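You operate a simulated robot arm through the tools that you are given. There is no shell and no other tool. Be economical: measure what you need, move in short steps, check, and stop when the job is done.

Carry out the task below with a simulated robot arm. There is one attempt and no reset: what you move stays moved.

Task
Pump sesame twice into each of the brown and green pots; lid them.
Fine: leave the green pot at the yellow marker.

It is judged by the outcome, as a careful person would: the job done as asked, and still so three seconds after it is handed in. It fails if anything else is knocked over, pushed out of place, dropped, spilled or broken. A push-on lid holds only when it is set on centred and level and pressed home; a screw cap is set on level and turned clockwise until tight.

Robot
A 7-joint arm with a two-finger parallel gripper, fixed in place. Base frame: the origin is at the foot of the arm, x ahead of it, y to its left, z up; the work surface is at about z = 0.764. Lengths are in m, angles in rad, forces in N, time in s.
With the tool pointing down near the work surface it reaches from about 0.22 to 0.68 m from the base axis. Its first joint turns from -1.152 to 1.152 rad. Payload 2.4 kg.
The TCP is the grasp point between the finger pads, 0.03 m short of the fingertips. In the tool frame z runs along the fingers and y along their closing line. The gripper opens to 0.094 m. The fingers are 0.028 m wide and 0.01 m thick; the gripper's body (0.05 by 0.096 m) begins 0.055 m behind the TCP.
Orientation is told as [roll, pitch, yaw] about the base's x, y, z axes, in that order, counted from this pose: with the fingers straight down and closing along the base's y, the tool's x points along the base's -x, its y along +y and its z along -z.

Tools
- The arm moves only by the tool apply_moves. Its argument "motion" is a list that holds one entry, the list of rows, each a list of 7 numbers: the turn, a rotation vector about the base's x, y, z in units of 4 degrees (1.0 is 4 degrees), then the shift along the base's x, y, z in units of 20 mm (1.0 is 20 mm), then the closure, from 0 (fully open) to 1 (shut). In form: [[[rx, ry, rz, dx, dy, dz, gripper], ...]]. A call has 1 to 12 rows; each row shifts and turns the commanded pose from where the row before left it. A call with a number of a shift or a turn outside -1 to 1 is refused whole. Each row takes 0.2 s and may step no farther than 0.05 m and 0.15 rad from the row before; otherwise, or with a gripper value out of range, the whole call is refused. A pose out of reach is approached as far as the arm can. The call stops where the force on the tool passes 40 N (or 10 N more than at its start, if that is more) or the arm is blocked; 0.2 s more then pass. Each finger travels about 0.153 m/s and halts on what it meets, pressing with about 33 N; the grip force reading is that of the motor and also rises with nothing between the fingers. The clock runs only during rows and for 0.2 s after the last one: add rows that do not move to give the fingers time. The reply holds the time, the measured pose of the TCP, the force on the tool along the base axes, the opening and the grip force, in the units named above and with some noise, with the torque about the TCP (base axes, N m) and any sound that the robot's microphone picked up.
- Cameras (640 x 400 px; columns grow to the right, rows downward): "scene" is fixed at [0.0458, 0.497, 1.4292]; the picture's right is [-0.54, -0.84, 0.00], its down [-0.60, 0.38, -0.70] and it looks along [0.59, -0.38, -0.71] (base axes); focal length 370 px, centre (320, 200). "wrist" rides on the gripper at [0.076, 0.014, -0.102] in the tool frame; the picture's right is [-0.18, 0.98, 0.00], its down [-0.75, -0.14, -0.64] and it looks along [-0.63, -0.12, 0.77] (tool axes); focal length 243 px, centre (320, 200). There is no depth. A picture from a camera that has moved, and an enlarged one, comes with that camera's place and axes in the base frame and with its lens.
- grab_frame(camera): a new picture of that camera. The clock stands still meanwhile.
- inspect(camera, box): a new picture of the part [left, top, right, bottom] of that camera's present view, enlarged. The clock stands still meanwhile.
- job_done(): hands the job in; it is judged then, once.

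Go step by step. Nothing tells you positions but the pictures and the camera data: compare them with the known pose of the tool, close in by small moves and look again before you grip or let go. The budget is 120 turns and 76 pictures, counting those below and the enlarged ones. Unless the task says otherwise, let go and move clear before handing in, and close with one line.

The tools are called by a JSON object that holds its "op" and its "data". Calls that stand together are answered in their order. apply_moves: Moves the arm, as the interface text tells. Its arguments: {"type":"object","properties":{"motion":{"type":"array"}},"required":["motion"]} The other tools are called the same way: grab_frame (camera) takes a picture; inspect (camera, box) takes an enlarged picture of a part of a camera's view; job_done () hands the job in.

At the start:

```text
clock: 0.0
position: [0.3913, 0.2443, 1.1183]
tool_rot: [-0.001, 0.0, -0.002]
contact_force: [-0.6, -1.4, -0.2]
ft_torque: [-0.01, 0.02, -0.01]
finger_gap: 0.0941
grip_force: 0.1
```

scene: 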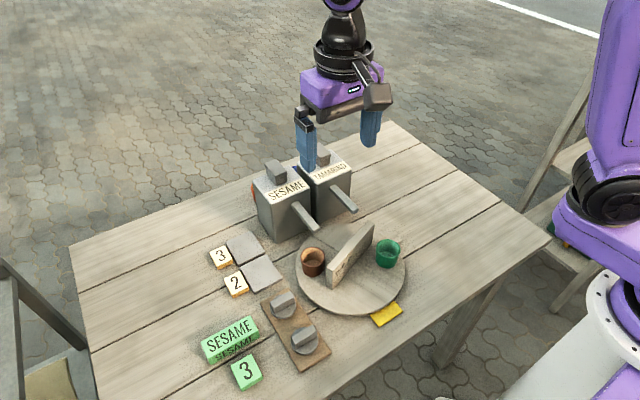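
wrist: 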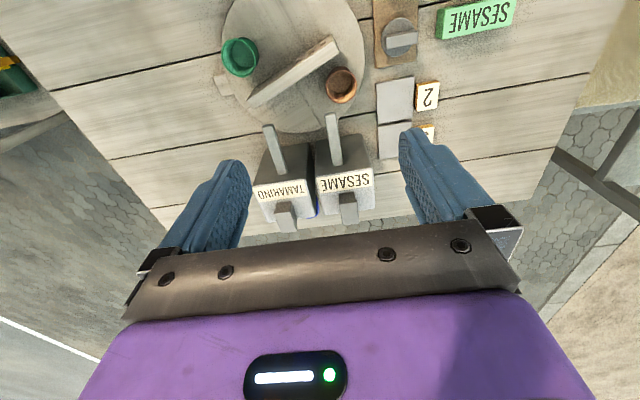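

I see two pump dispensers (SESAME, TAMARIND), a round board (maybe a turntable with a divider) with brown and green pots, two lids on a tray, number tiles and a yellow marker. I'll look closer first.

{"op": "inspect", "data": {"camera": "scene", "box": [190, 130, 430, 280]}}

{"op": "inspect", "data": {"camera": "scene", "box": [190, 220, 430, 370]}}

{"op": "inspect", "data": {"camera": "wrist", "box": [200, 0, 520, 200]}}

```text
2.67 times, centred on (310, 205) of scene
camera zoom: at [0.0458, 0.497, 1.4292], right [-0.54, -0.84, 0.0], down [-0.6, 0.38, -0.7], along [0.59, -0.38, -0.71], focal length 986 px, centre (347, 187)
```

zoom: 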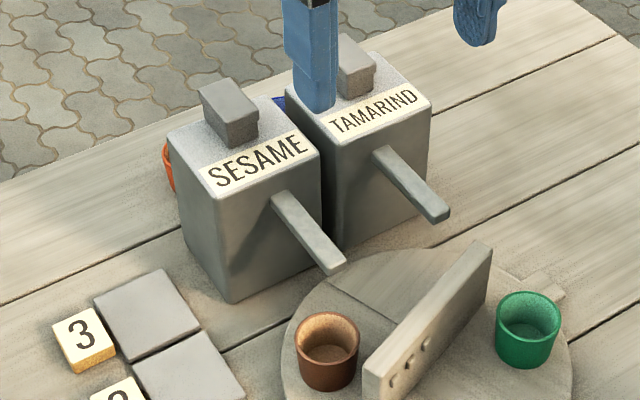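

```text
2.67 times, centred on (310, 295) of scene
camera zoom: at [0.0458, 0.497, 1.4292], right [-0.54, -0.84, 0.0], down [-0.6, 0.38, -0.7], along [0.59, -0.38, -0.71], focal length 986 px, centre (347, -53)
```

zoom: 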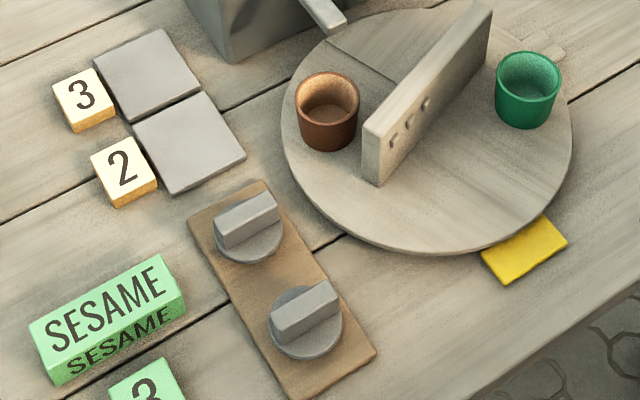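

```text
2.00 times, centred on (360, 100) of wrist
camera zoom: at [0.315, 0.2573, 1.2208], right [0.18, 0.98, 0.0], down [0.75, -0.14, 0.64], along [0.63, -0.12, -0.77], focal length 485 px, centre (240, 400)
```

zoom: 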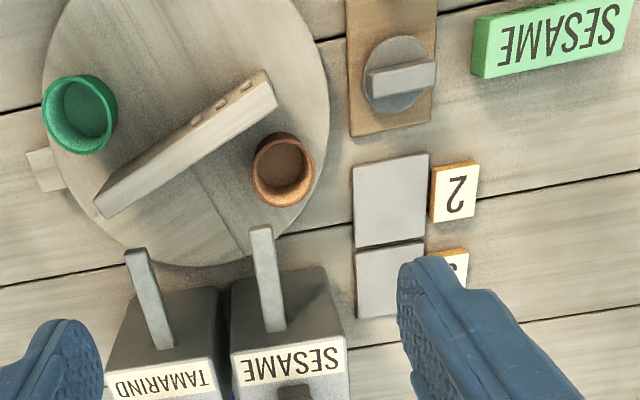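

The turntable centre looks to be near (0.38, 0.21), with the sesame spout tip near (0.45, 0.246, 0.86). I'll back off a little for a better overhead view.

{"op": "apply_moves", "data": {"motion": [[[0, 0, 0, -1, 0, 0, 0], [0, 0, 0, -1, 0, 0, 0], [0, 0, 0, -1, 0, 0, 0], [0, 0, 0, -1, 0, 0, 0], [0, 0, 0, -1, 0, 0, 0], [0, 0, 0, 0, 0, 0, 0]]]}}

{"op": "grab_frame", "data": {"camera": "wrist"}}

{"op": "inspect", "data": {"camera": "scene", "box": [230, 130, 390, 230]}}

```text
clock: 1.4
position: [0.2918, 0.243, 1.1182]
tool_rot: [0.0, -0.001, -0.001]
contact_force: [-0.4, 0.4, -0.1]
ft_torque: [-0.02, -0.02, -0.01]
finger_gap: 0.0939
grip_force: 0.2
```

```text
70 pictures are left
camera wrist: at [0.2148, 0.2568, 1.2211], right [0.18, 0.98, 0.0], down [0.75, -0.14, 0.64], along [0.63, -0.12, -0.77], focal length 243 px, centre (320, 200)
```

wrist: 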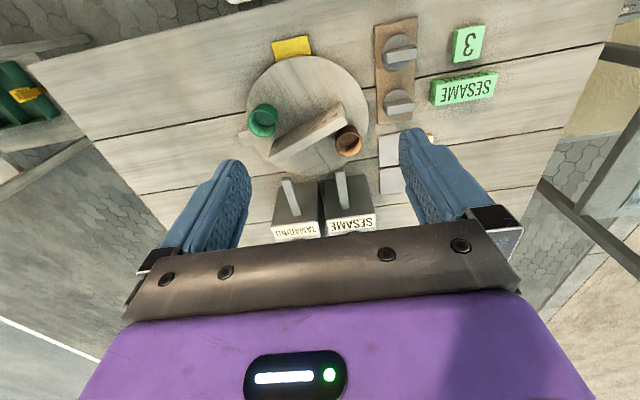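

```text
4.00 times, centred on (310, 180) of scene
camera zoom: at [0.0458, 0.497, 1.4292], right [-0.54, -0.84, 0.0], down [-0.6, 0.38, -0.7], along [0.59, -0.38, -0.71], focal length 1479 px, centre (360, 280)
```

zoom: 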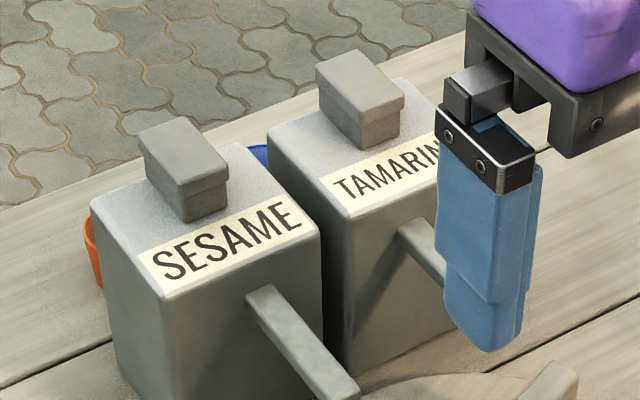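

{"op": "inspect", "data": {"camera": "wrist", "box": [220, 10, 540, 210]}}

{"op": "inspect", "data": {"camera": "wrist", "box": [230, 30, 390, 130]}}

{"op": "inspect", "data": {"camera": "wrist", "box": [230, 100, 390, 200]}}

```text
2.00 times, centred on (380, 110) of wrist
camera zoom: at [0.2148, 0.2568, 1.2211], right [0.18, 0.98, 0.0], down [0.75, -0.14, 0.64], along [0.63, -0.12, -0.77], focal length 485 px, centre (200, 380)
```

zoom: 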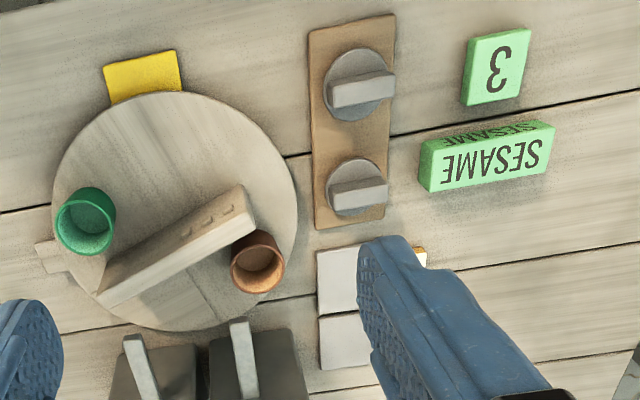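

```text
4.00 times, centred on (310, 80) of wrist
camera zoom: at [0.2148, 0.2568, 1.2211], right [0.18, 0.98, 0.0], down [0.75, -0.14, 0.64], along [0.63, -0.12, -0.77], focal length 970 px, centre (360, 680)
```

zoom: 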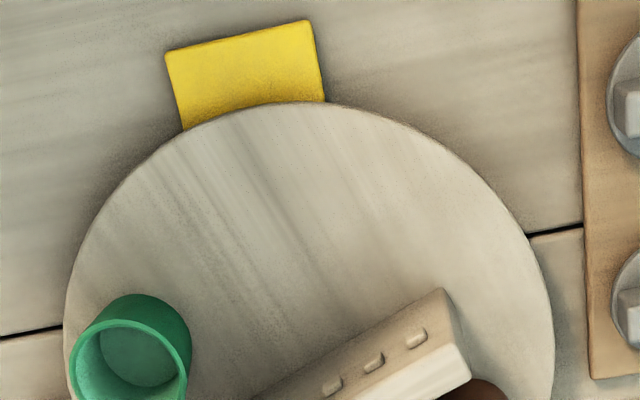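

```text
4.00 times, centred on (310, 150) of wrist
camera zoom: at [0.2148, 0.2568, 1.2211], right [0.18, 0.98, 0.0], down [0.75, -0.14, 0.64], along [0.63, -0.12, -0.77], focal length 970 px, centre (360, 400)
```

zoom: 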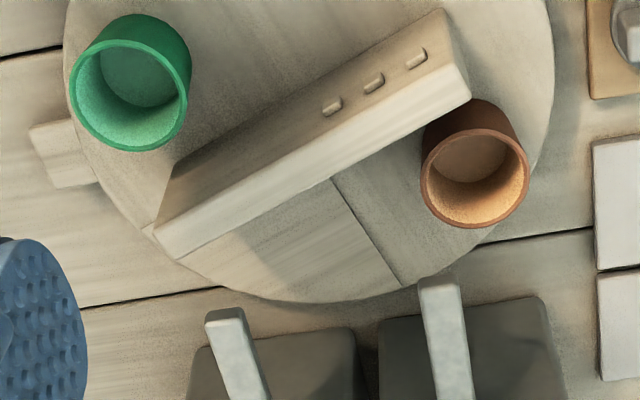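

The fence top is near z 0.85. It runs from about (0.365, 0.268) to (0.42, 0.132), slightly off the table's centre. I'll move above it and yaw to line up, to see how the turntable can be turned.

{"op": "apply_moves", "data": {"motion": [[[0, 0, 1, 0.4, -0.133, 0, 0], [0, 0, 1, 0.4, -0.133, 0, 0], [0, 0, 1, 0.4, -0.133, 0, 0], [0, 0, 1, 0.4, -0.133, 0, 0], [0, 0, 1, 0.4, -0.133, 0, 0], [0, 0, 1, 0.4, -0.133, 0, 0], [0, 0, 1, 0.4, -0.133, 0, 0], [0, 0, 1, 0.4, -0.133, 0, 0], [0, 0, 1, 0.4, -0.133, 0, 0], [0, 0, 1, 0.4, -0.133, 0, 0], [0, 0, 1, 0.4, -0.133, 0, 0], [0, 0, 1, 0.4, -0.133, 0, 0]]]}}

{"op": "apply_moves", "data": {"motion": [[[0, 0, 1, 0, 0, -0.5, 0], [0, 0, 1, 0, 0, -0.5, 0], [0, 0, 1, 0, 0, -0.5, 0], [0, 0, 1, 0, 0, -0.5, 0], [0, 0, 1, 0, 0, -0.5, 0], [0, 0, 1, 0, 0, -0.5, 0], [0, 0, 1, 0, 0, -0.5, 0], [0, 0, 1, 0, 0, -0.5, 0], [0, 0, 1, 0, 0, -0.5, 0], [0, 0, 1, 0, 0, -0.5, 0], [0, 0, 1, 0, 0, -0.5, 0], [0, 0, 1, 0, 0, -0.5, 0]]]}}

{"op": "apply_moves", "data": {"motion": [[[0, 0, 1, 0, 0, 0, 0], [0, 0, 1, 0, 0, 0, 0], [0, 0, 1, 0, 0, 0, 0], [0, 0, 1, 0, 0, 0, 0], [0, 0, 0, 0, 0, 0, 0]]]}}

{"op": "grab_frame", "data": {"camera": "wrist"}}

{"op": "grab_frame", "data": {"camera": "scene"}}

```text
clock: 4.0
position: [0.389, 0.2109, 1.1171]
tool_rot: [0.0, 0.0, 0.838]
contact_force: [0.6, -0.2, 0.6]
ft_torque: [-0.02, -0.04, 0.02]
finger_gap: 0.094
grip_force: 0.0
```

```text
clock: 6.6
position: [0.3882, 0.2118, 0.9962]
tool_rot: [0.002, 0.0, 1.678]
contact_force: [-0.6, -0.2, -0.8]
ft_torque: [-0.01, 0.01, 0.0]
finger_gap: 0.0943
grip_force: 0.1
```

```text
clock: 7.8
position: [0.387, 0.2114, 0.998]
tool_rot: [0.0, 0.0, 1.957]
contact_force: [0.3, 0.4, 0.1]
ft_torque: [-0.01, -0.02, -0.02]
finger_gap: 0.094
grip_force: 0.1
```

```text
65 pictures are left
camera wrist: at [0.4028, 0.1346, 1.1007], right [-0.98, -0.2, 0.0], down [-0.15, 0.75, 0.64], along [-0.13, 0.63, -0.77], focal length 243 px, centre (320, 200)
```

wrist: 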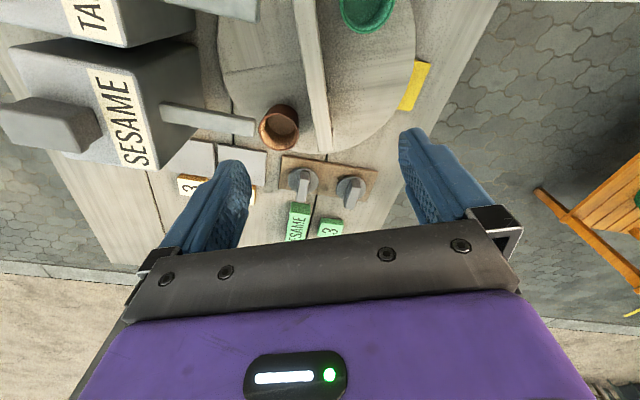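

```text
64 pictures are left
```

scene: 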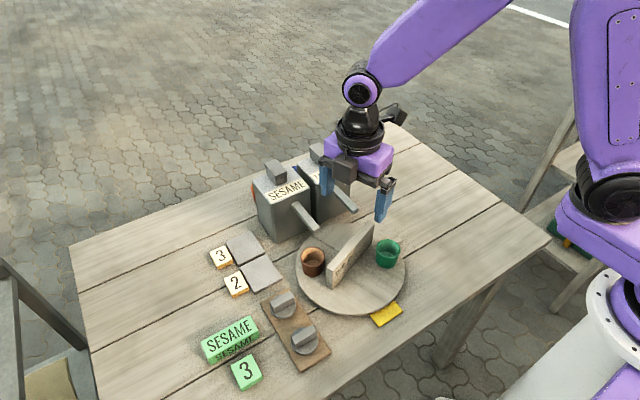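

{"op": "inspect", "data": {"camera": "wrist", "box": [200, 0, 456, 160]}}

```text
2.50 times, centred on (328, 80) of wrist
camera zoom: at [0.4028, 0.1346, 1.1007], right [-0.98, -0.2, 0.0], down [-0.15, 0.75, 0.64], along [-0.13, 0.63, -0.77], focal length 606 px, centre (300, 500)
```

zoom: 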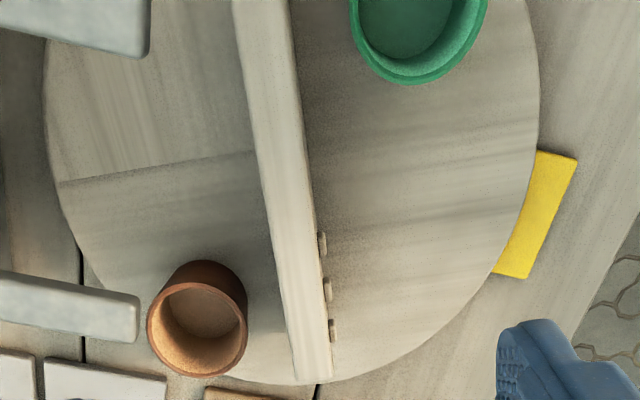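

The new views put the table centre near (0.391, 0.202), with the pots at radius about 0.077 and the fence through the centre. I'll lower onto the fence at the centre with the fingers partly closed.

{"op": "apply_moves", "data": {"motion": [[[0, 0, -0.5, 0.2, -0.45, -1, 0.4], [0, 0, 0, 0, 0, -1, 0.4], [0, 0, 0, 0, 0, -1, 0.4], [0, 0, 0, 0, 0, -1, 0.4], [0, 0, 0, 0, 0, 0, 0.4]]]}}

{"op": "grab_frame", "data": {"camera": "wrist"}}

{"op": "inspect", "data": {"camera": "scene", "box": [270, 170, 430, 270]}}

```text
clock: 9.0
position: [0.3928, 0.2023, 0.9178]
tool_rot: [0.0, 0.0, 1.919]
contact_force: [0.1, -0.1, 0.7]
ft_torque: [0.0, 0.01, -0.01]
finger_gap: 0.0565
grip_force: 0.0
```

```text
62 pictures are left
camera wrist: at [0.404, 0.1257, 1.0206], right [-0.99, -0.16, 0.0], down [-0.13, 0.76, 0.64], along [-0.1, 0.63, -0.77], focal length 243 px, centre (320, 200)
```

wrist: 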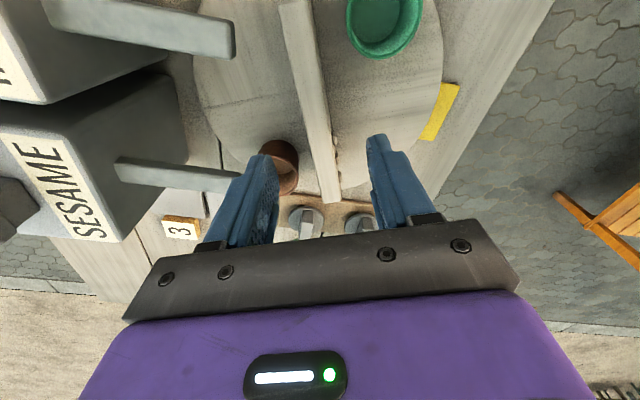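

```text
4.00 times, centred on (350, 220) of scene
camera zoom: at [0.0458, 0.497, 1.4292], right [-0.54, -0.84, 0.0], down [-0.6, 0.38, -0.7], along [0.59, -0.38, -0.71], focal length 1479 px, centre (200, 120)
```

zoom: 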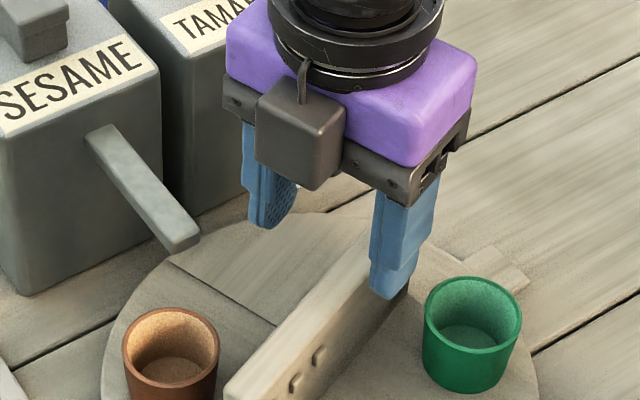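

{"op": "apply_moves", "data": {"motion": [[[0, 0, 0, 0, 0, -1, 0.4], [0, 0, 0, 0, 0, -1, 0.4], [0, 0, 0, 0, 0, -1, 0.4], [0, 0, 0, 0, 0, -0.7, 0.4], [0, 0, 0, 0, 0, -0.5, 0.4], [0, 0, 0, 0, 0, 0, 0.4]]]}}

{"op": "inspect", "data": {"camera": "scene", "box": [270, 180, 430, 280]}}

```text
clock: 10.4
position: [0.3919, 0.2021, 0.8332]
tool_rot: [0.0, 0.0, 1.92]
contact_force: [-0.1, -0.5, -0.3]
ft_torque: [0.0, 0.01, -0.01]
finger_gap: 0.0563
grip_force: 0.0
```

```text
4.00 times, centred on (350, 230) of scene
camera zoom: at [0.0458, 0.497, 1.4292], right [-0.54, -0.84, 0.0], down [-0.6, 0.38, -0.7], along [0.59, -0.38, -0.71], focal length 1479 px, centre (200, 80)
```

zoom: 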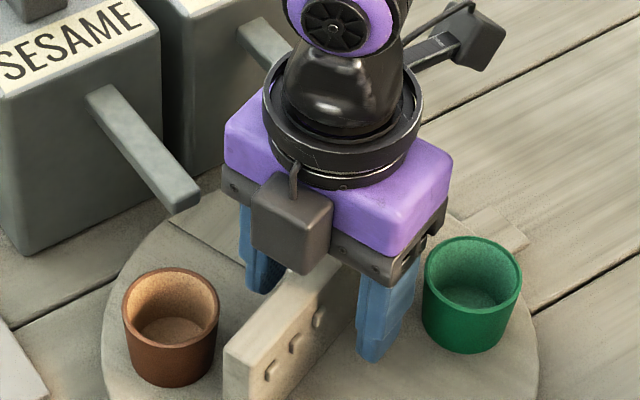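

Fingers straddle the fence cleanly. I'll grip and check the forces.

{"op": "apply_moves", "data": {"motion": [[[0, 0, 0, 0, 0, 0, 0.7], [0, 0, 0, 0, 0, 0, 0.9], [0, 0, 0, 0, 0, 0, 1], [0, 0, 0, 0, 0, 0, 1]]]}}

```text
clock: 11.4
position: [0.3937, 0.2032, 0.8337]
tool_rot: [-0.003, -0.003, 1.918]
contact_force: [17.3, 5.2, -11.1]
ft_torque: [0.31, 0.49, 0.04]
finger_gap: 0.0221
grip_force: 45.1
```

{"op": "apply_moves", "data": {"motion": [[[0, 0, 0, 0.12, 0.04, 0, 1], [0, 0, -0.5, 0, 0, 0, 1], [0, 0, -0.5, 0, 0, 0, 1]]]}}

```text
clock: 12.2
position: [0.3943, 0.2026, 0.834]
tool_rot: [-0.001, 0.0, 1.852]
contact_force: [1.9, 5.4, 2.2]
ft_torque: [-0.3, 0.0, 0.02]
finger_gap: 0.0224
grip_force: 45.4
```

It rotates freely with low torque. I'll turn about 20° more clockwise.

{"op": "apply_moves", "data": {"motion": [[[0, 0, -1, 0, 0, 0, 1], [0, 0, -1, 0, 0, 0, 1], [0, 0, -1, 0, 0, 0, 1], [0, 0, -1, 0, 0, 0, 1], [0, 0, -1, 0, 0, 0, 1], [0, 0, 0, 0, 0, 0, 1]]]}}

{"op": "inspect", "data": {"camera": "scene", "box": [270, 180, 430, 280]}}

```text
clock: 13.6
position: [0.3941, 0.2035, 0.8339]
tool_rot: [-0.001, -0.003, 1.498]
contact_force: [5.1, 2.9, 11.8]
ft_torque: [-0.94, 0.18, -0.02]
finger_gap: 0.0221
grip_force: 45.3
```

```text
4.00 times, centred on (350, 230) of scene
camera zoom: at [0.0457, 0.497, 1.4292], right [-0.54, -0.84, 0.0], down [-0.6, 0.38, -0.7], along [0.59, -0.38, -0.71], focal length 1479 px, centre (200, 80)
```

zoom: 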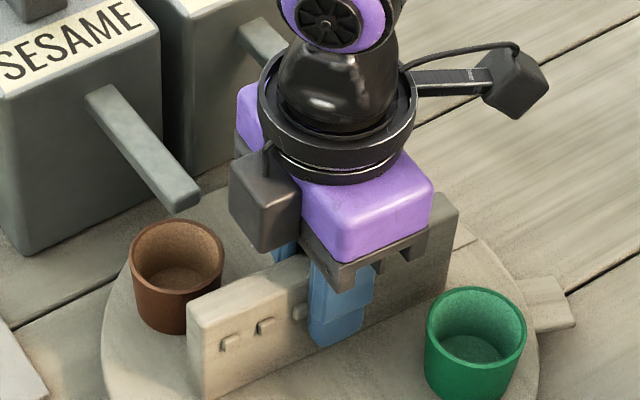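

The turntable turns with the fence, and the brown pot is nearly under the sesame spout. I'll nudge it 2° more, release and rise, then look.

{"op": "apply_moves", "data": {"motion": [[[0, 0, -0.5, 0, 0, 0, 1], [0, 0, 0, 0, 0, 0, 0.7], [0, 0, 0, 0, 0, 0, 0.45], [0, 0, 0, 0, 0, 0.5, 0.45], [0, 0, 0, 0, 0, 1, 0.45], [0, 0, 0, 0, 0, 1, 0.45], [0, 0, 0, 0, 0, 1, 0.45], [0, 0, 0, 0, 0, 1, 0.45], [0, 0, 0, 0, 0, 1, 0.45], [0, 0, 0, 0, 0, 1, 0.45], [0, 0, 0, 0, 0, 1, 0.45], [0, 0, 0, 0, 0, 1, 0.45]]]}}

{"op": "grab_frame", "data": {"camera": "wrist"}}

{"op": "inspect", "data": {"camera": "scene", "box": [230, 140, 430, 265]}}

```text
clock: 16.2
position: [0.3955, 0.2025, 1.0031]
tool_rot: [-0.001, -0.002, 1.466]
contact_force: [0.5, 0.9, 0.2]
ft_torque: [0.03, 0.03, -0.01]
finger_gap: 0.0517
grip_force: 0.1
```

```text
58 pictures are left
camera wrist: at [0.372, 0.1276, 1.107], right [-0.96, 0.29, 0.0], down [0.22, 0.73, 0.64], along [0.18, 0.61, -0.77], focal length 243 px, centre (320, 200)
```

wrist: 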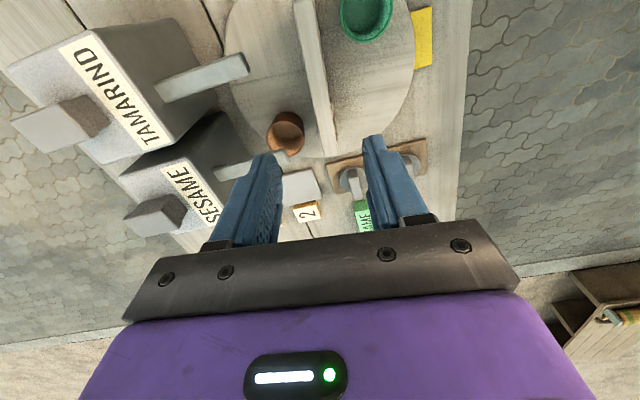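

```text
3.20 times, centred on (330, 202) of scene
camera zoom: at [0.0458, 0.497, 1.4292], right [-0.54, -0.84, 0.0], down [-0.6, 0.38, -0.7], along [0.59, -0.38, -0.71], focal length 1184 px, centre (288, 192)
```

zoom: 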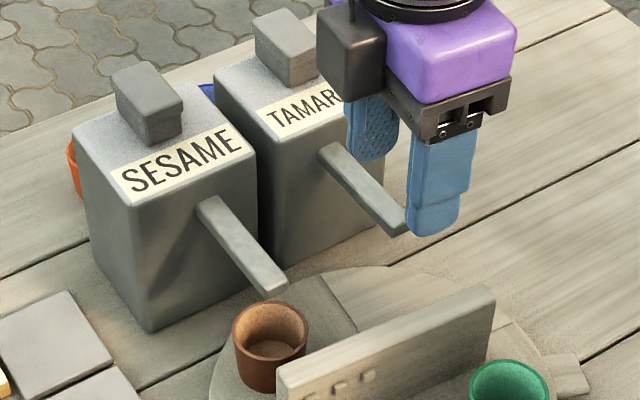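

The spout is over the brown pot. Next I'll move above the sesame plunger, near (0.60, 0.25, 0.915), with the fingers closed.

{"op": "apply_moves", "data": {"motion": [[[0, 0, 0, 1, 0.25, 0.2, 1], [0, 0, 0, 1, 0.25, 0, 1], [0, 0, 0, 1, 0.25, 0, 1], [0, 0, 0, 1, 0.25, 0, 1], [0, 0, 0, 1, 0.25, 0, 1], [0, 0, 0, 1, 0.25, 0, 1], [0, 0, 0, 1, 0.25, 0, 1], [0, 0, 0, 1, 0.25, 0, 1], [0, 0, 0, 1, 0.25, 0, 1], [0, 0, 0, 0.5, 0.25, 0, 1], [0, 0, 0, 0, 0, 0, 1]]]}}

{"op": "grab_frame", "data": {"camera": "wrist"}}

{"op": "inspect", "data": {"camera": "scene", "box": [230, 120, 390, 220]}}

```text
clock: 18.6
position: [0.5859, 0.2525, 1.0085]
tool_rot: [-0.001, 0.0, 1.466]
contact_force: [-0.3, -0.1, -0.3]
ft_torque: [0.01, -0.03, 0.01]
finger_gap: 0.0
grip_force: 32.9
```

```text
56 pictures are left
camera wrist: at [0.5616, 0.1781, 1.1117], right [-0.96, 0.29, 0.0], down [0.22, 0.73, 0.64], along [0.18, 0.62, -0.77], focal length 243 px, centre (320, 200)
```

wrist: 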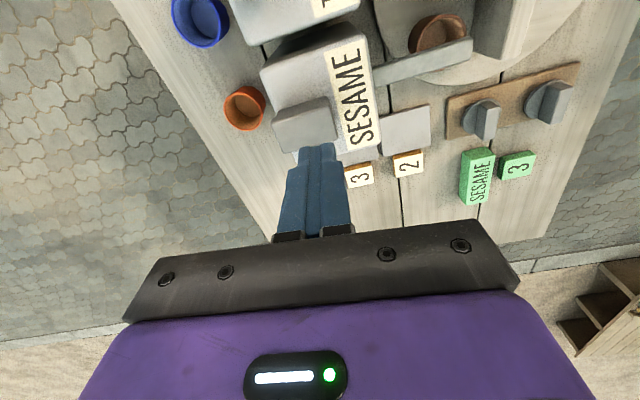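

```text
4.00 times, centred on (310, 170) of scene
camera zoom: at [0.0458, 0.497, 1.4292], right [-0.54, -0.84, 0.0], down [-0.6, 0.38, -0.7], along [0.59, -0.38, -0.71], focal length 1479 px, centre (360, 320)
```

zoom: 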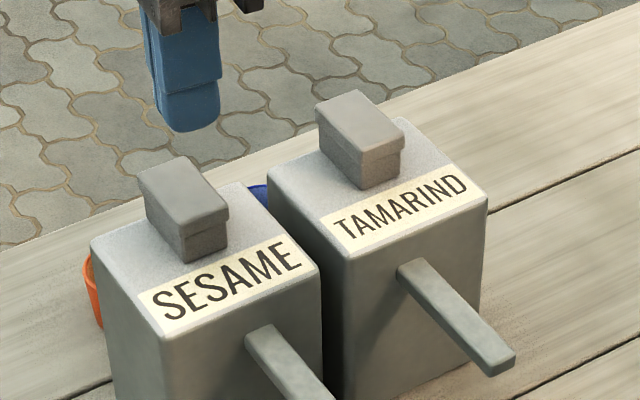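

The plunger cap is at about (0.594, 0.254, 0.918). I'll descend to just above it and then press gently.

{"op": "apply_moves", "data": {"motion": [[[0, 0, 0, 0.4, 0.08, -0.5, 1], [0, 0, 0, 0, 0, -0.5, 1], [0, 0, 0, 0, 0, -0.5, 1], [0, 0, 0, 0, 0, -0.5, 1], [0, 0, 0, 0, 0, -0.3, 1], [0, 0, 0, 0, 0, 0, 1]]]}}

{"op": "inspect", "data": {"camera": "scene", "box": [230, 120, 390, 220]}}

{"op": "inspect", "data": {"camera": "wrist", "box": [220, 20, 480, 220]}}

```text
clock: 20.0
position: [0.5927, 0.2541, 0.9608]
tool_rot: [0.0, -0.001, 1.467]
contact_force: [0.4, -0.2, -0.5]
ft_torque: [-0.01, 0.0, 0.04]
finger_gap: 0.0
grip_force: 33.5
```

```text
4.00 times, centred on (310, 170) of scene
camera zoom: at [0.0458, 0.497, 1.4292], right [-0.54, -0.84, 0.0], down [-0.6, 0.38, -0.7], along [0.59, -0.38, -0.71], focal length 1479 px, centre (360, 320)
```

zoom: 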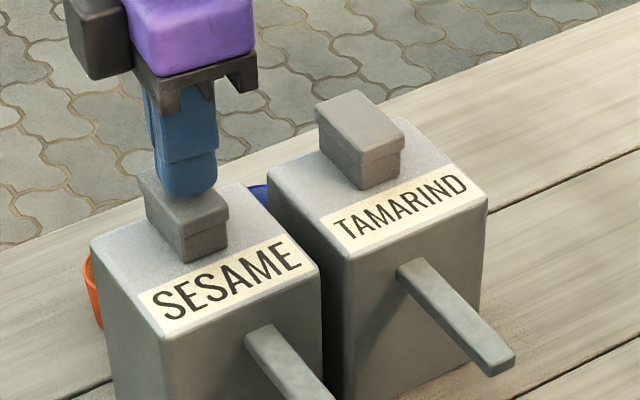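

```text
2.00 times, centred on (350, 120) of wrist
camera zoom: at [0.5692, 0.1791, 1.0646], right [-0.96, 0.29, 0.0], down [0.22, 0.73, 0.64], along [0.18, 0.62, -0.77], focal length 485 px, centre (260, 360)
```

zoom: 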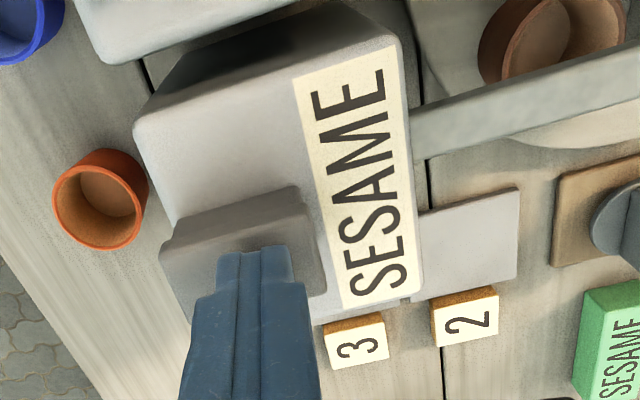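

{"op": "apply_moves", "data": {"motion": [[[0, 0, 0, 0, 0, -0.4, 1], [0, 0, 0, 0, 0, -0.3, 1], [0, 0, 0, 0, 0, -0.2, 1]]]}}

```text
clock: 20.8
position: [0.5926, 0.2542, 0.9439]
tool_rot: [-0.001, 0.0, 1.466]
contact_force: [-1.2, -0.7, 3.7]
ft_torque: [-0.06, 0.03, -0.01]
finger_gap: 0.0
grip_force: 32.9
```

{"op": "apply_moves", "data": {"motion": [[[0, 0, 0, 0, 0, -0.25, 1], [0, 0, 0, 0, 0, -0.25, 1], [0, 0, 0, 0, 0, 0, 1]]]}}

```text
clock: 21.5
position: [0.5928, 0.2535, 0.9397]
tool_rot: [-0.004, -0.003, 1.466]
contact_force: [-7.3, -3.7, 15.4]
ft_torque: [-0.17, 0.2, -0.02]
finger_gap: 0.0001
grip_force: 32.6
stopped in row 3: the force on the tool passed its limit at 42 N (the readings are from after the stop); the commanded pose is now the measured one
```

{"op": "inspect", "data": {"camera": "scene", "box": [230, 120, 390, 220]}}

{"op": "inspect", "data": {"camera": "scene", "box": [270, 200, 350, 280]}}

```text
4.00 times, centred on (310, 170) of scene
camera zoom: at [0.0453, 0.4968, 1.4293], right [-0.54, -0.84, 0.0], down [-0.6, 0.38, -0.7], along [0.59, -0.38, -0.71], focal length 1479 px, centre (360, 320)
```

zoom: 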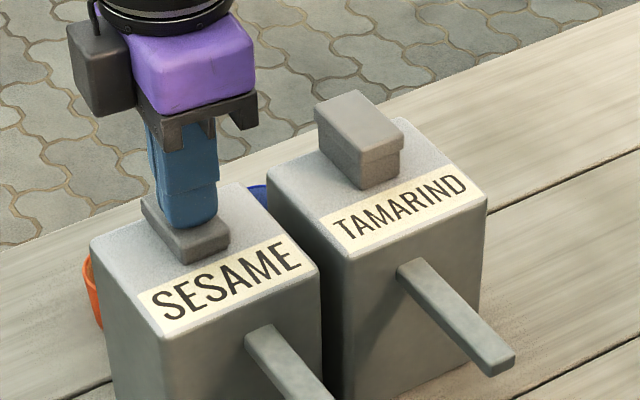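

```text
5.00 times, centred on (310, 240) of scene
camera zoom: at [0.0453, 0.4968, 1.4293], right [-0.54, -0.84, 0.0], down [-0.6, 0.38, -0.7], along [0.59, -0.38, -0.71], focal length 1849 px, centre (370, 0)
```

zoom: 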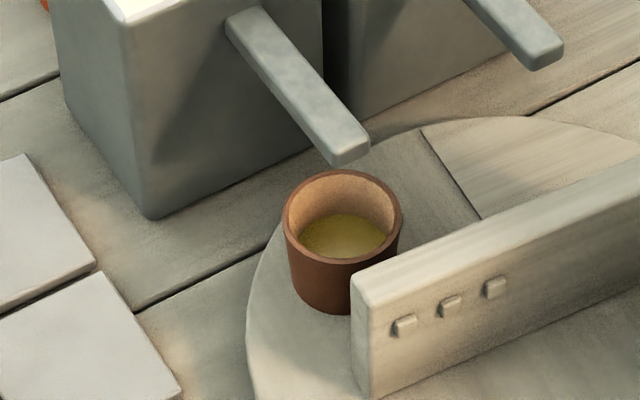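

The first stroke bottomed out and sesame landed in the brown pot. I'll release fully and check that the plunger returns before the second stroke.

{"op": "apply_moves", "data": {"motion": [[[0, 0, 0, 0, 0, 0.5, 1], [0, 0, 0, 0, 0, 0.7, 1], [0, 0, 0, 0, 0, 0, 1], [0, 0, 0, 0, 0, 0, 1], [0, 0, 0, 0, 0, 0, 1]]]}}

{"op": "inspect", "data": {"camera": "scene", "box": [230, 140, 390, 280]}}

```text
clock: 22.7
position: [0.5928, 0.2547, 0.9633]
tool_rot: [-0.003, -0.002, 1.465]
contact_force: [0.2, 0.2, 0.8]
ft_torque: [-0.03, -0.01, 0.0]
finger_gap: 0.0001
grip_force: 32.6
```

```text
2.86 times, centred on (310, 210) of scene
camera zoom: at [0.0458, 0.497, 1.4292], right [-0.54, -0.84, 0.0], down [-0.6, 0.38, -0.7], along [0.59, -0.38, -0.71], focal length 1057 px, centre (349, 171)
```

zoom: 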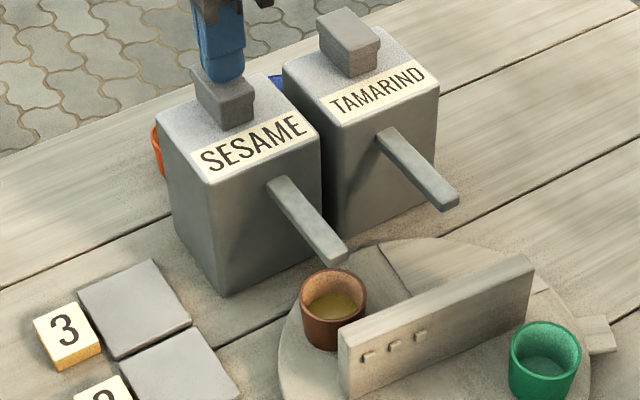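

{"op": "apply_moves", "data": {"motion": [[[0, 0, 0, 0, 0, -0.5, 1], [0, 0, 0, 0, 0, -0.4, 1], [0, 0, 0, 0, 0, -0.25, 1], [0, 0, 0, 0, 0, -0.25, 1], [0, 0, 0, 0, 0, 0, 1]]]}}

{"op": "inspect", "data": {"camera": "scene", "box": [230, 140, 390, 280]}}

```text
clock: 23.8
position: [0.5941, 0.2556, 0.9391]
tool_rot: [-0.009, -0.004, 1.467]
contact_force: [-7.3, -3.6, 15.9]
ft_torque: [-0.2, 0.29, -0.07]
finger_gap: 0.0001
grip_force: 33.3
stopped in row 5: the force on the tool passed its limit at 42 N (the readings are from after the stop); the commanded pose is now the measured one
```

```text
2.86 times, centred on (310, 210) of scene
camera zoom: at [0.0452, 0.4968, 1.4293], right [-0.54, -0.84, 0.0], down [-0.6, 0.38, -0.7], along [0.59, -0.38, -0.71], focal length 1057 px, centre (349, 171)
```

zoom: 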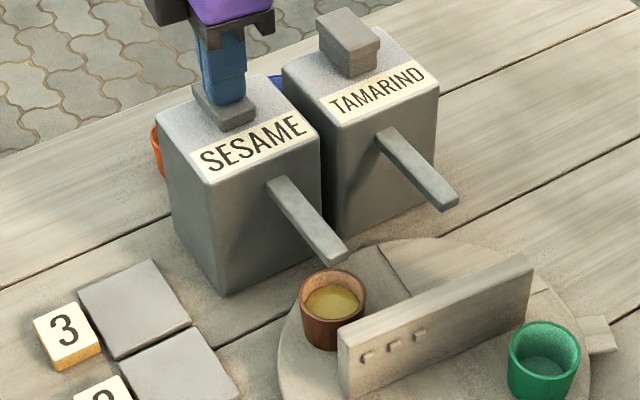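

Both strokes are in the brown pot. Now back over the fence to turn the table about 180° and bring the green pot under the spout.

{"op": "apply_moves", "data": {"motion": [[[0, 0, 0, 0, 0, 1, 1], [0, 0, 0, 0, 0, 1, 1], [0, 0, 0, 0, 0, 1, 1], [0, 0, 0, -1, -0.265, 0.3, 0.7], [0, 0, 0, -1, -0.265, 0, 0.4], [0, 0, 0, -1, -0.265, 0, 0.4], [0, 0, 0, -1, -0.265, 0, 0.4], [0, 0, 0, -1, -0.265, 0, 0.4], [0, 0, 0, -1, -0.265, 0, 0.4], [0, 0, 0, -1, -0.265, 0, 0.4], [0, 0, 0, -1, -0.265, 0, 0.4], [0, 0, 0, -1, -0.265, 0, 0.4]]]}}

{"op": "apply_moves", "data": {"motion": [[[0, 0, 0, -1, -0.265, 0, 0.4], [0, 0, 0, 0, 0, -1, 0.4], [0, 0, 0, 0, 0, -1, 0.4], [0, 0, 0, 0, 0, -1, 0.4], [0, 0, 0, 0, 0, -1, 0.4], [0, 0, 0, 0, 0, 0, 0.4]]]}}

{"op": "grab_frame", "data": {"camera": "wrist"}}

```text
clock: 26.4
position: [0.4138, 0.2068, 1.0043]
tool_rot: [-0.007, -0.003, 1.467]
contact_force: [-1.0, -0.5, 0.4]
ft_torque: [0.04, -0.02, 0.0]
finger_gap: 0.0564
grip_force: 0.0
```

```text
clock: 27.8
position: [0.3937, 0.2023, 0.9231]
tool_rot: [-0.007, -0.002, 1.465]
contact_force: [0.5, -0.2, -0.2]
ft_torque: [-0.01, 0.02, -0.02]
finger_gap: 0.0566
grip_force: 0.0
```

```text
48 pictures are left
camera wrist: at [0.3702, 0.1271, 1.0261], right [-0.96, 0.29, -0.01], down [0.21, 0.73, 0.65], along [0.19, 0.62, -0.76], focal length 243 px, centre (320, 200)
```

wrist: 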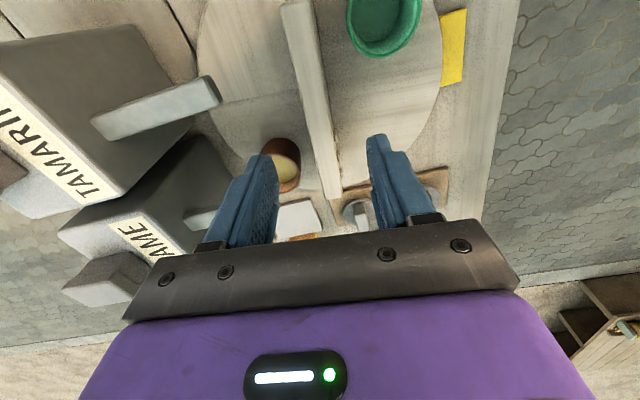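

{"op": "apply_moves", "data": {"motion": [[[0.1, 0.04, 0, 0.02, 0.02, -1, 0.4], [0, 0, 0, 0, 0, -1, 0.4], [0, 0, 0, 0, 0, -1, 0.4], [0, 0, 0, 0, 0, -1, 0.4], [0, 0, 0, 0, 0, -0.45, 0.4], [0, 0, 0, 0, 0, 0, 0.8], [0, 0, 0, 0, 0, 0, 1], [0, 0, 0, 0, 0, 0, 1]]]}}

{"op": "apply_moves", "data": {"motion": [[[0, 0, -1, 0, 0, 0, 1], [0, 0, -1, 0, 0, 0, 1], [0, 0, -1, 0, 0, 0, 1], [0, 0, -1, 0, 0, 0, 1], [0, 0, -1, 0, 0, 0, 1], [0, 0, -1, 0, 0, 0, 1]]]}}

{"op": "inspect", "data": {"camera": "scene", "box": [270, 180, 430, 280]}}

```text
clock: 29.6
position: [0.3949, 0.2044, 0.8353]
tool_rot: [-0.004, -0.01, 1.464]
contact_force: [4.9, -0.7, -4.3]
ft_torque: [0.49, 0.24, 0.07]
finger_gap: 0.0226
grip_force: 45.0
```

```text
clock: 31.0
position: [0.3967, 0.2017, 0.8341]
tool_rot: [-0.004, -0.013, 1.041]
contact_force: [24.7, -6.2, -18.9]
ft_torque: [0.02, 0.49, 0.08]
finger_gap: 0.0223
grip_force: 45.1
```

```text
4.00 times, centred on (350, 230) of scene
camera zoom: at [0.0466, 0.497, 1.4291], right [-0.54, -0.84, 0.0], down [-0.6, 0.38, -0.7], along [0.59, -0.38, -0.71], focal length 1479 px, centre (200, 80)
```

zoom: 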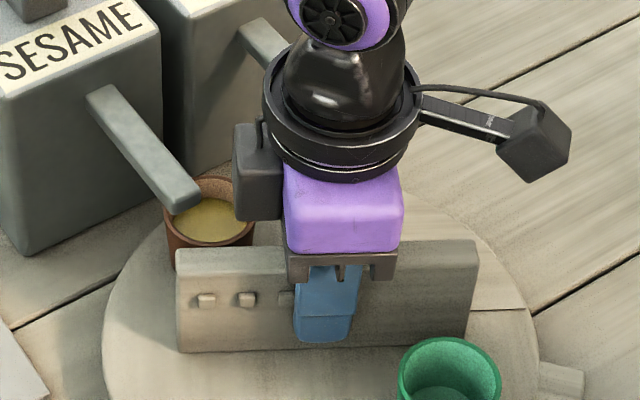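

{"op": "apply_moves", "data": {"motion": [[[0, 0, 0, 0.12, -0.02, 0, 1], [0, 0, -1, 0, 0, 0, 1], [0, 0, -1, 0, 0, 0, 1]]]}}

{"op": "inspect", "data": {"camera": "scene", "box": [280, 200, 380, 280]}}

```text
clock: 31.8
position: [0.3967, 0.2031, 0.8348]
tool_rot: [-0.004, -0.008, 0.908]
contact_force: [10.6, -4.1, -10.1]
ft_torque: [-0.22, 0.49, 0.04]
finger_gap: 0.0223
grip_force: 45.0
```

```text
5.00 times, centred on (330, 240) of scene
camera zoom: at [0.0461, 0.497, 1.4292], right [-0.54, -0.84, 0.0], down [-0.6, 0.38, -0.7], along [0.59, -0.38, -0.71], focal length 1849 px, centre (270, 0)
```

zoom: 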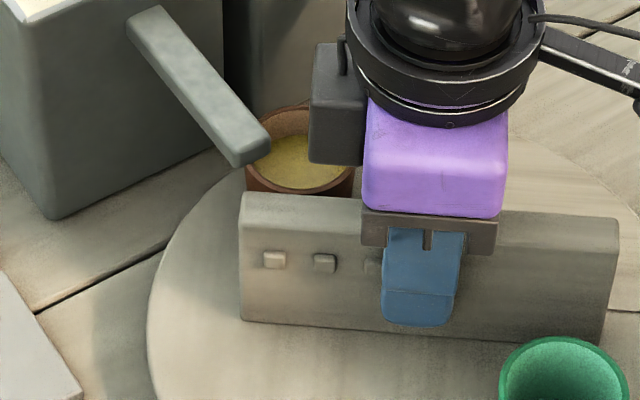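

{"op": "apply_moves", "data": {"motion": [[[0, 0, 0, 0.06, -0.02, -0.04, 1], [0, 0, -1, 0, 0, 0, 1], [0, 0, -1, 0, 0, 0, 1], [0, 0, -1, 0, 0, 0, 1]]]}}

{"op": "inspect", "data": {"camera": "scene", "box": [280, 200, 380, 280]}}

```text
clock: 32.8
position: [0.3975, 0.2016, 0.8342]
tool_rot: [-0.003, -0.009, 0.697]
contact_force: [-13.3, -1.4, 33.7]
ft_torque: [-0.37, 0.73, 0.01]
finger_gap: 0.0223
grip_force: 44.5
```

```text
5.00 times, centred on (330, 240) of scene
camera zoom: at [0.045, 0.4968, 1.4293], right [-0.54, -0.84, 0.0], down [-0.6, 0.38, -0.7], along [0.59, -0.38, -0.71], focal length 1849 px, centre (270, 0)
```

zoom: 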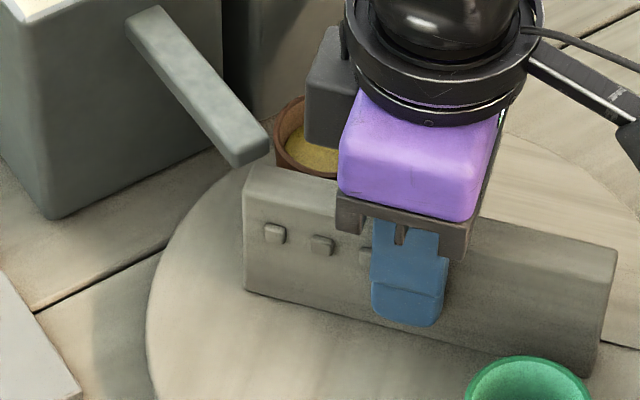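

{"op": "apply_moves", "data": {"motion": [[[0, 0, 0, -0.04, 0.0, 0.04, 1], [0, 0, -0.5, 0, 0, 0, 1]]]}}

```text
clock: 33.4
position: [0.3965, 0.2025, 0.8351]
tool_rot: [-0.002, -0.009, 0.664]
contact_force: [-6.0, 2.4, 8.3]
ft_torque: [-0.56, 1.06, 0.01]
finger_gap: 0.0227
grip_force: 44.7
```

{"op": "apply_moves", "data": {"motion": [[[0, 0, -1, 0, 0, 0, 1], [0, 0, -1, 0, 0, 0, 1], [0, 0, -1, 0, 0, 0, 1], [0, 0, -1, 0, 0, 0, 1]]]}}

{"op": "inspect", "data": {"camera": "scene", "box": [260, 180, 400, 280]}}

```text
clock: 34.4
position: [0.3976, 0.2004, 0.8345]
tool_rot: [-0.004, -0.011, 0.383]
contact_force: [-9.3, -4.9, -8.5]
ft_torque: [0.84, -1.23, 0.06]
finger_gap: 0.0224
grip_force: 45.0
```

```text
4.00 times, centred on (330, 230) of scene
camera zoom: at [0.0456, 0.4969, 1.4292], right [-0.54, -0.84, 0.0], down [-0.6, 0.38, -0.7], along [0.59, -0.38, -0.71], focal length 1479 px, centre (280, 80)
```

zoom: 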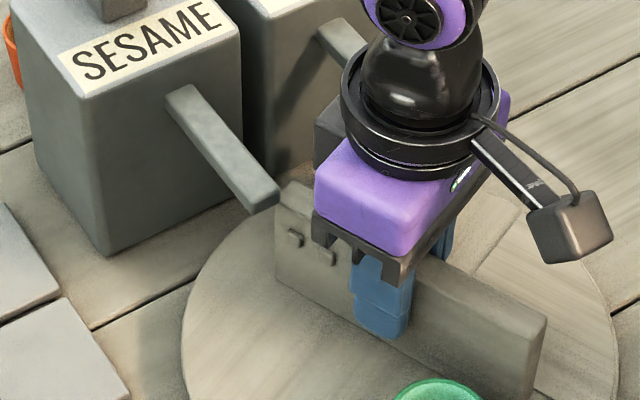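

{"op": "apply_moves", "data": {"motion": [[[0, 0, -1, 0, 0, 0, 1], [0, 0, -1, 0, 0, 0, 1], [0, 0, -1, 0, 0, 0, 1], [0, 0, -1, 0, 0, 0, 1], [0, 0, -1, 0, 0, 0, 1]]]}}

{"op": "inspect", "data": {"camera": "scene", "box": [260, 170, 420, 290]}}

```text
clock: 35.6
position: [0.3967, 0.2005, 0.8347]
tool_rot: [-0.003, -0.009, 0.033]
contact_force: [-2.3, -14.0, -15.4]
ft_torque: [0.39, -0.13, 0.05]
finger_gap: 0.0225
grip_force: 45.4
```

```text
3.33 times, centred on (340, 230) of scene
camera zoom: at [0.0459, 0.4968, 1.4293], right [-0.54, -0.84, 0.0], down [-0.6, 0.38, -0.7], along [0.59, -0.38, -0.71], focal length 1233 px, centre (253, 100)
```

zoom: 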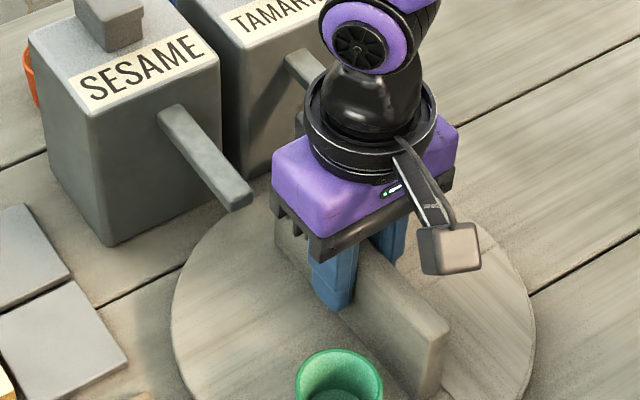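

{"op": "apply_moves", "data": {"motion": [[[0, 0, 0, 0, -0.06, 0.02, 1], [0, 0, -1, 0, 0, 0, 1], [0, 0, -1, 0, 0, 0, 1], [0, 0, -1, 0, 0, 0, 1], [0, 0, -1, 0, 0, 0, 1], [0, 0, -1, 0, 0, 0, 1]]]}}

{"op": "apply_moves", "data": {"motion": [[[0, 0, -1, 0, 0, 0, 1], [0, 0, -1, 0, 0, 0, 1], [0, 0, -1, 0, 0, 0, 1], [0, 0, -1, 0, 0, 0, 1], [0, 0, -1, 0, 0, 0, 1], [0, 0, -1, 0, 0, 0, 1]]]}}

{"op": "inspect", "data": {"camera": "scene", "box": [240, 150, 440, 300]}}

```text
clock: 37.0
position: [0.3971, 0.1999, 0.8348]
tool_rot: [-0.006, -0.009, -0.314]
contact_force: [-2.2, -11.1, -34.7]
ft_torque: [0.47, -0.08, 0.01]
finger_gap: 0.0224
grip_force: 44.7
```

```text
clock: 38.4
position: [0.3974, 0.198, 0.8346]
tool_rot: [-0.007, -0.009, -0.736]
contact_force: [-4.0, -25.0, -25.3]
ft_torque: [0.89, 0.07, 0.08]
finger_gap: 0.0227
grip_force: 44.8
```

```text
2.67 times, centred on (340, 225) of scene
camera zoom: at [0.046, 0.4966, 1.4293], right [-0.54, -0.84, 0.0], down [-0.6, 0.38, -0.7], along [0.59, -0.38, -0.71], focal length 986 px, centre (267, 133)
```

zoom: 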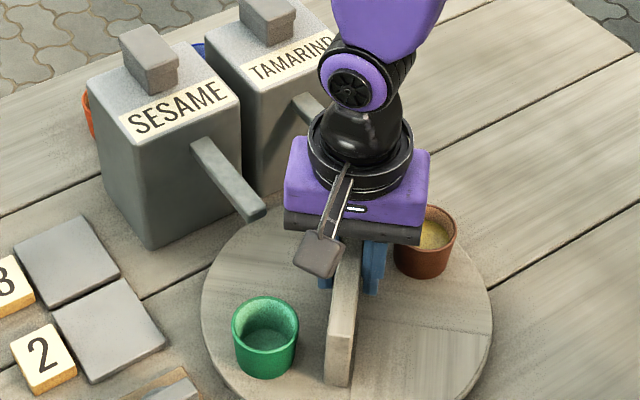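

{"op": "apply_moves", "data": {"motion": [[[0, 0, 0, 0, -0.08, -0.03, 1], [0, 0, -1, 0, 0, 0, 1], [0, 0, -1, 0, 0, 0, 1], [0, 0, -1, 0, 0, 0, 1], [0, 0, -1, 0, 0, 0, 1], [0, 0, -1, 0, 0, 0, 1], [0, 0, -1, 0, 0, 0, 1]]]}}

{"op": "apply_moves", "data": {"motion": [[[0, 0, -1, 0, 0, 0, 1], [0, 0, -1, 0, 0, 0, 1], [0, 0, -1, 0, 0, 0, 1], [0, 0, -1, 0, 0, 0, 1], [0, 0, -1, 0, 0, 0, 1], [0, 0, -1, 0, 0, 0, 1], [0, 0, -0.5, 0, 0, 0, 1]]]}}

{"op": "inspect", "data": {"camera": "scene", "box": [240, 150, 440, 300]}}

```text
clock: 40.0
position: [0.3961, 0.1979, 0.8354]
tool_rot: [-0.006, -0.01, -1.153]
contact_force: [-14.8, -16.1, -4.0]
ft_torque: [0.84, -0.36, 0.07]
finger_gap: 0.0224
grip_force: 45.0
```

```text
clock: 41.6
position: [0.3947, 0.1982, 0.8357]
tool_rot: [-0.008, -0.013, -1.608]
contact_force: [-19.5, -10.4, 10.8]
ft_torque: [0.4, -0.73, 0.06]
finger_gap: 0.0226
grip_force: 44.8
```

```text
2.67 times, centred on (340, 225) of scene
camera zoom: at [0.0451, 0.4967, 1.4293], right [-0.54, -0.84, 0.0], down [-0.6, 0.38, -0.7], along [0.59, -0.38, -0.71], focal length 986 px, centre (267, 133)
```

zoom: 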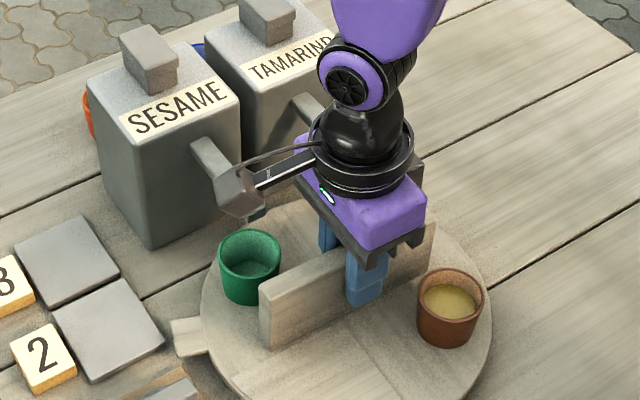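

{"op": "apply_moves", "data": {"motion": [[[0, 0, -0.95, -0.06, 0, 0, 1], [0, 0, 0, 0, 0, 0, 1], [0, 0, 0, 0, 0, 0, 0.7], [0, 0, 0, 0, 0, 0, 0.4], [0, 0, 0, 0, 0, 0.5, 0.4], [0, 0, 0, 0, 0, 1, 0.4], [0, 0, 0, 0, 0, 1, 0.4], [0, 0, 0, 0, 0, 1, 0.4], [0, 0, 0, 0, 0, 1, 0.4], [0, 0, 0, 0, 0, 1, 0.4], [0, 0, 0, 0, 0, 1, 0.4], [0, 0, 0, 0, 0, 1, 0.4]]]}}

{"op": "inspect", "data": {"camera": "scene", "box": [270, 200, 350, 280]}}

{"op": "grab_frame", "data": {"camera": "wrist"}}

```text
clock: 44.2
position: [0.3968, 0.1989, 0.9848]
tool_rot: [-0.004, -0.009, -1.67]
contact_force: [-0.2, 0.0, -0.6]
ft_torque: [-0.03, 0.02, -0.03]
finger_gap: 0.0566
grip_force: 0.1
```

```text
5.00 times, centred on (310, 240) of scene
camera zoom: at [0.0458, 0.497, 1.4292], right [-0.54, -0.84, 0.0], down [-0.6, 0.38, -0.7], along [0.59, -0.38, -0.71], focal length 1849 px, centre (370, 0)
```

zoom: 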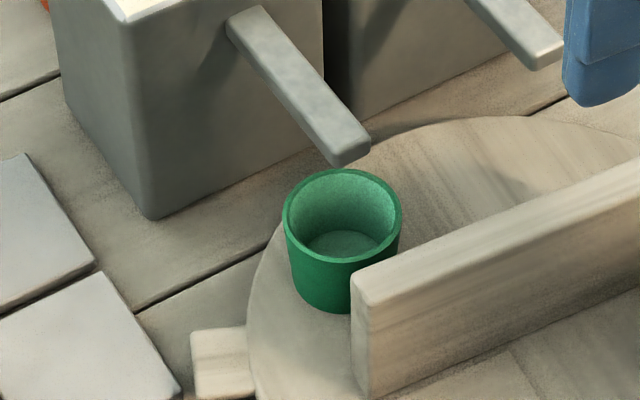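

```text
39 pictures are left
camera wrist: at [0.4168, 0.2732, 1.0873], right [0.96, -0.28, 0.0], down [-0.21, -0.73, 0.65], along [-0.19, -0.62, -0.76], focal length 243 px, centre (320, 200)
```

wrist: 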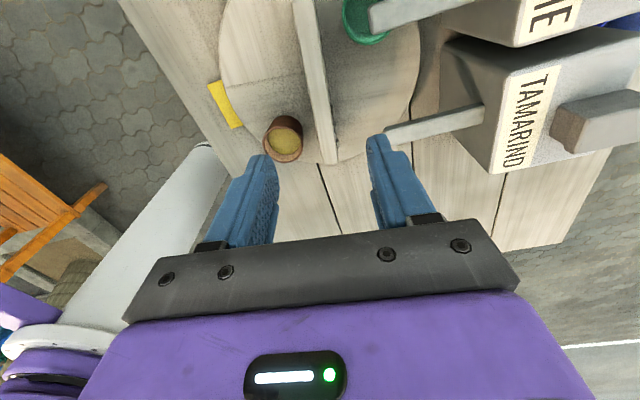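

Green is exactly under the sesame spout. Now I'll return to the sesame plunger.

{"op": "apply_moves", "data": {"motion": [[[0.06, 0.13, 0, 0, 0, 0.8, 0.8], [0, 0, 0, 0.983, 0.278, 0, 1], [0, 0, 0, 0.983, 0.278, 0, 1], [0, 0, 0, 0.983, 0.278, 0, 1], [0, 0, 0, 0.983, 0.278, 0, 1], [0, 0, 0, 0.983, 0.278, 0, 1], [0, 0, 0, 0.983, 0.278, 0, 1], [0, 0, 0, 0.983, 0.278, 0, 1], [0, 0, 0, 0.983, 0.278, 0, 1], [0, 0, 0, 0.983, 0.278, 0, 1], [0, 0, 0, 0.983, 0.278, 0, 1], [0, 0, 0, 0, 0, 0, 1]]]}}

{"op": "apply_moves", "data": {"motion": [[[0, 0, 0, 0, 0, -0.8, 1], [0, 0, 0, 0, 0, -0.8, 1], [0, 0, 0, 0, 0, -0.3, 1], [0, 0, 0, 0, 0, 0, 1]]]}}

{"op": "inspect", "data": {"camera": "scene", "box": [230, 120, 390, 220]}}

```text
clock: 46.8
position: [0.5936, 0.2548, 1.0009]
tool_rot: [-0.013, -0.006, -1.671]
contact_force: [-0.6, 0.2, 0.1]
ft_torque: [0.02, 0.02, 0.03]
finger_gap: 0.0
grip_force: 33.2
```

```text
clock: 47.8
position: [0.594, 0.2552, 0.9617]
tool_rot: [-0.012, -0.006, -1.673]
contact_force: [-0.3, -0.1, 0.0]
ft_torque: [0.01, 0.01, -0.01]
finger_gap: 0.0001
grip_force: 33.1
```

```text
4.00 times, centred on (310, 170) of scene
camera zoom: at [0.0458, 0.497, 1.4292], right [-0.54, -0.84, 0.0], down [-0.6, 0.38, -0.7], along [0.59, -0.38, -0.71], focal length 1479 px, centre (360, 320)
```

zoom: 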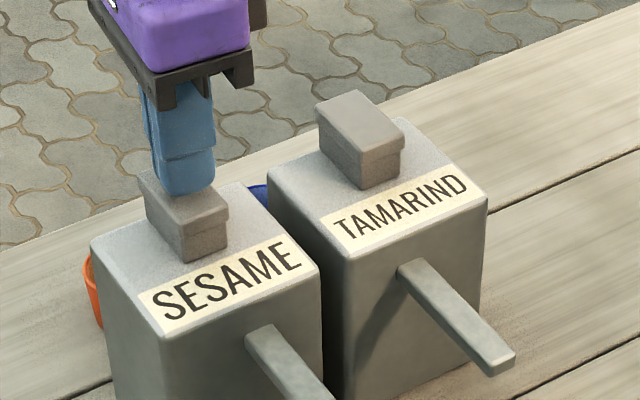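

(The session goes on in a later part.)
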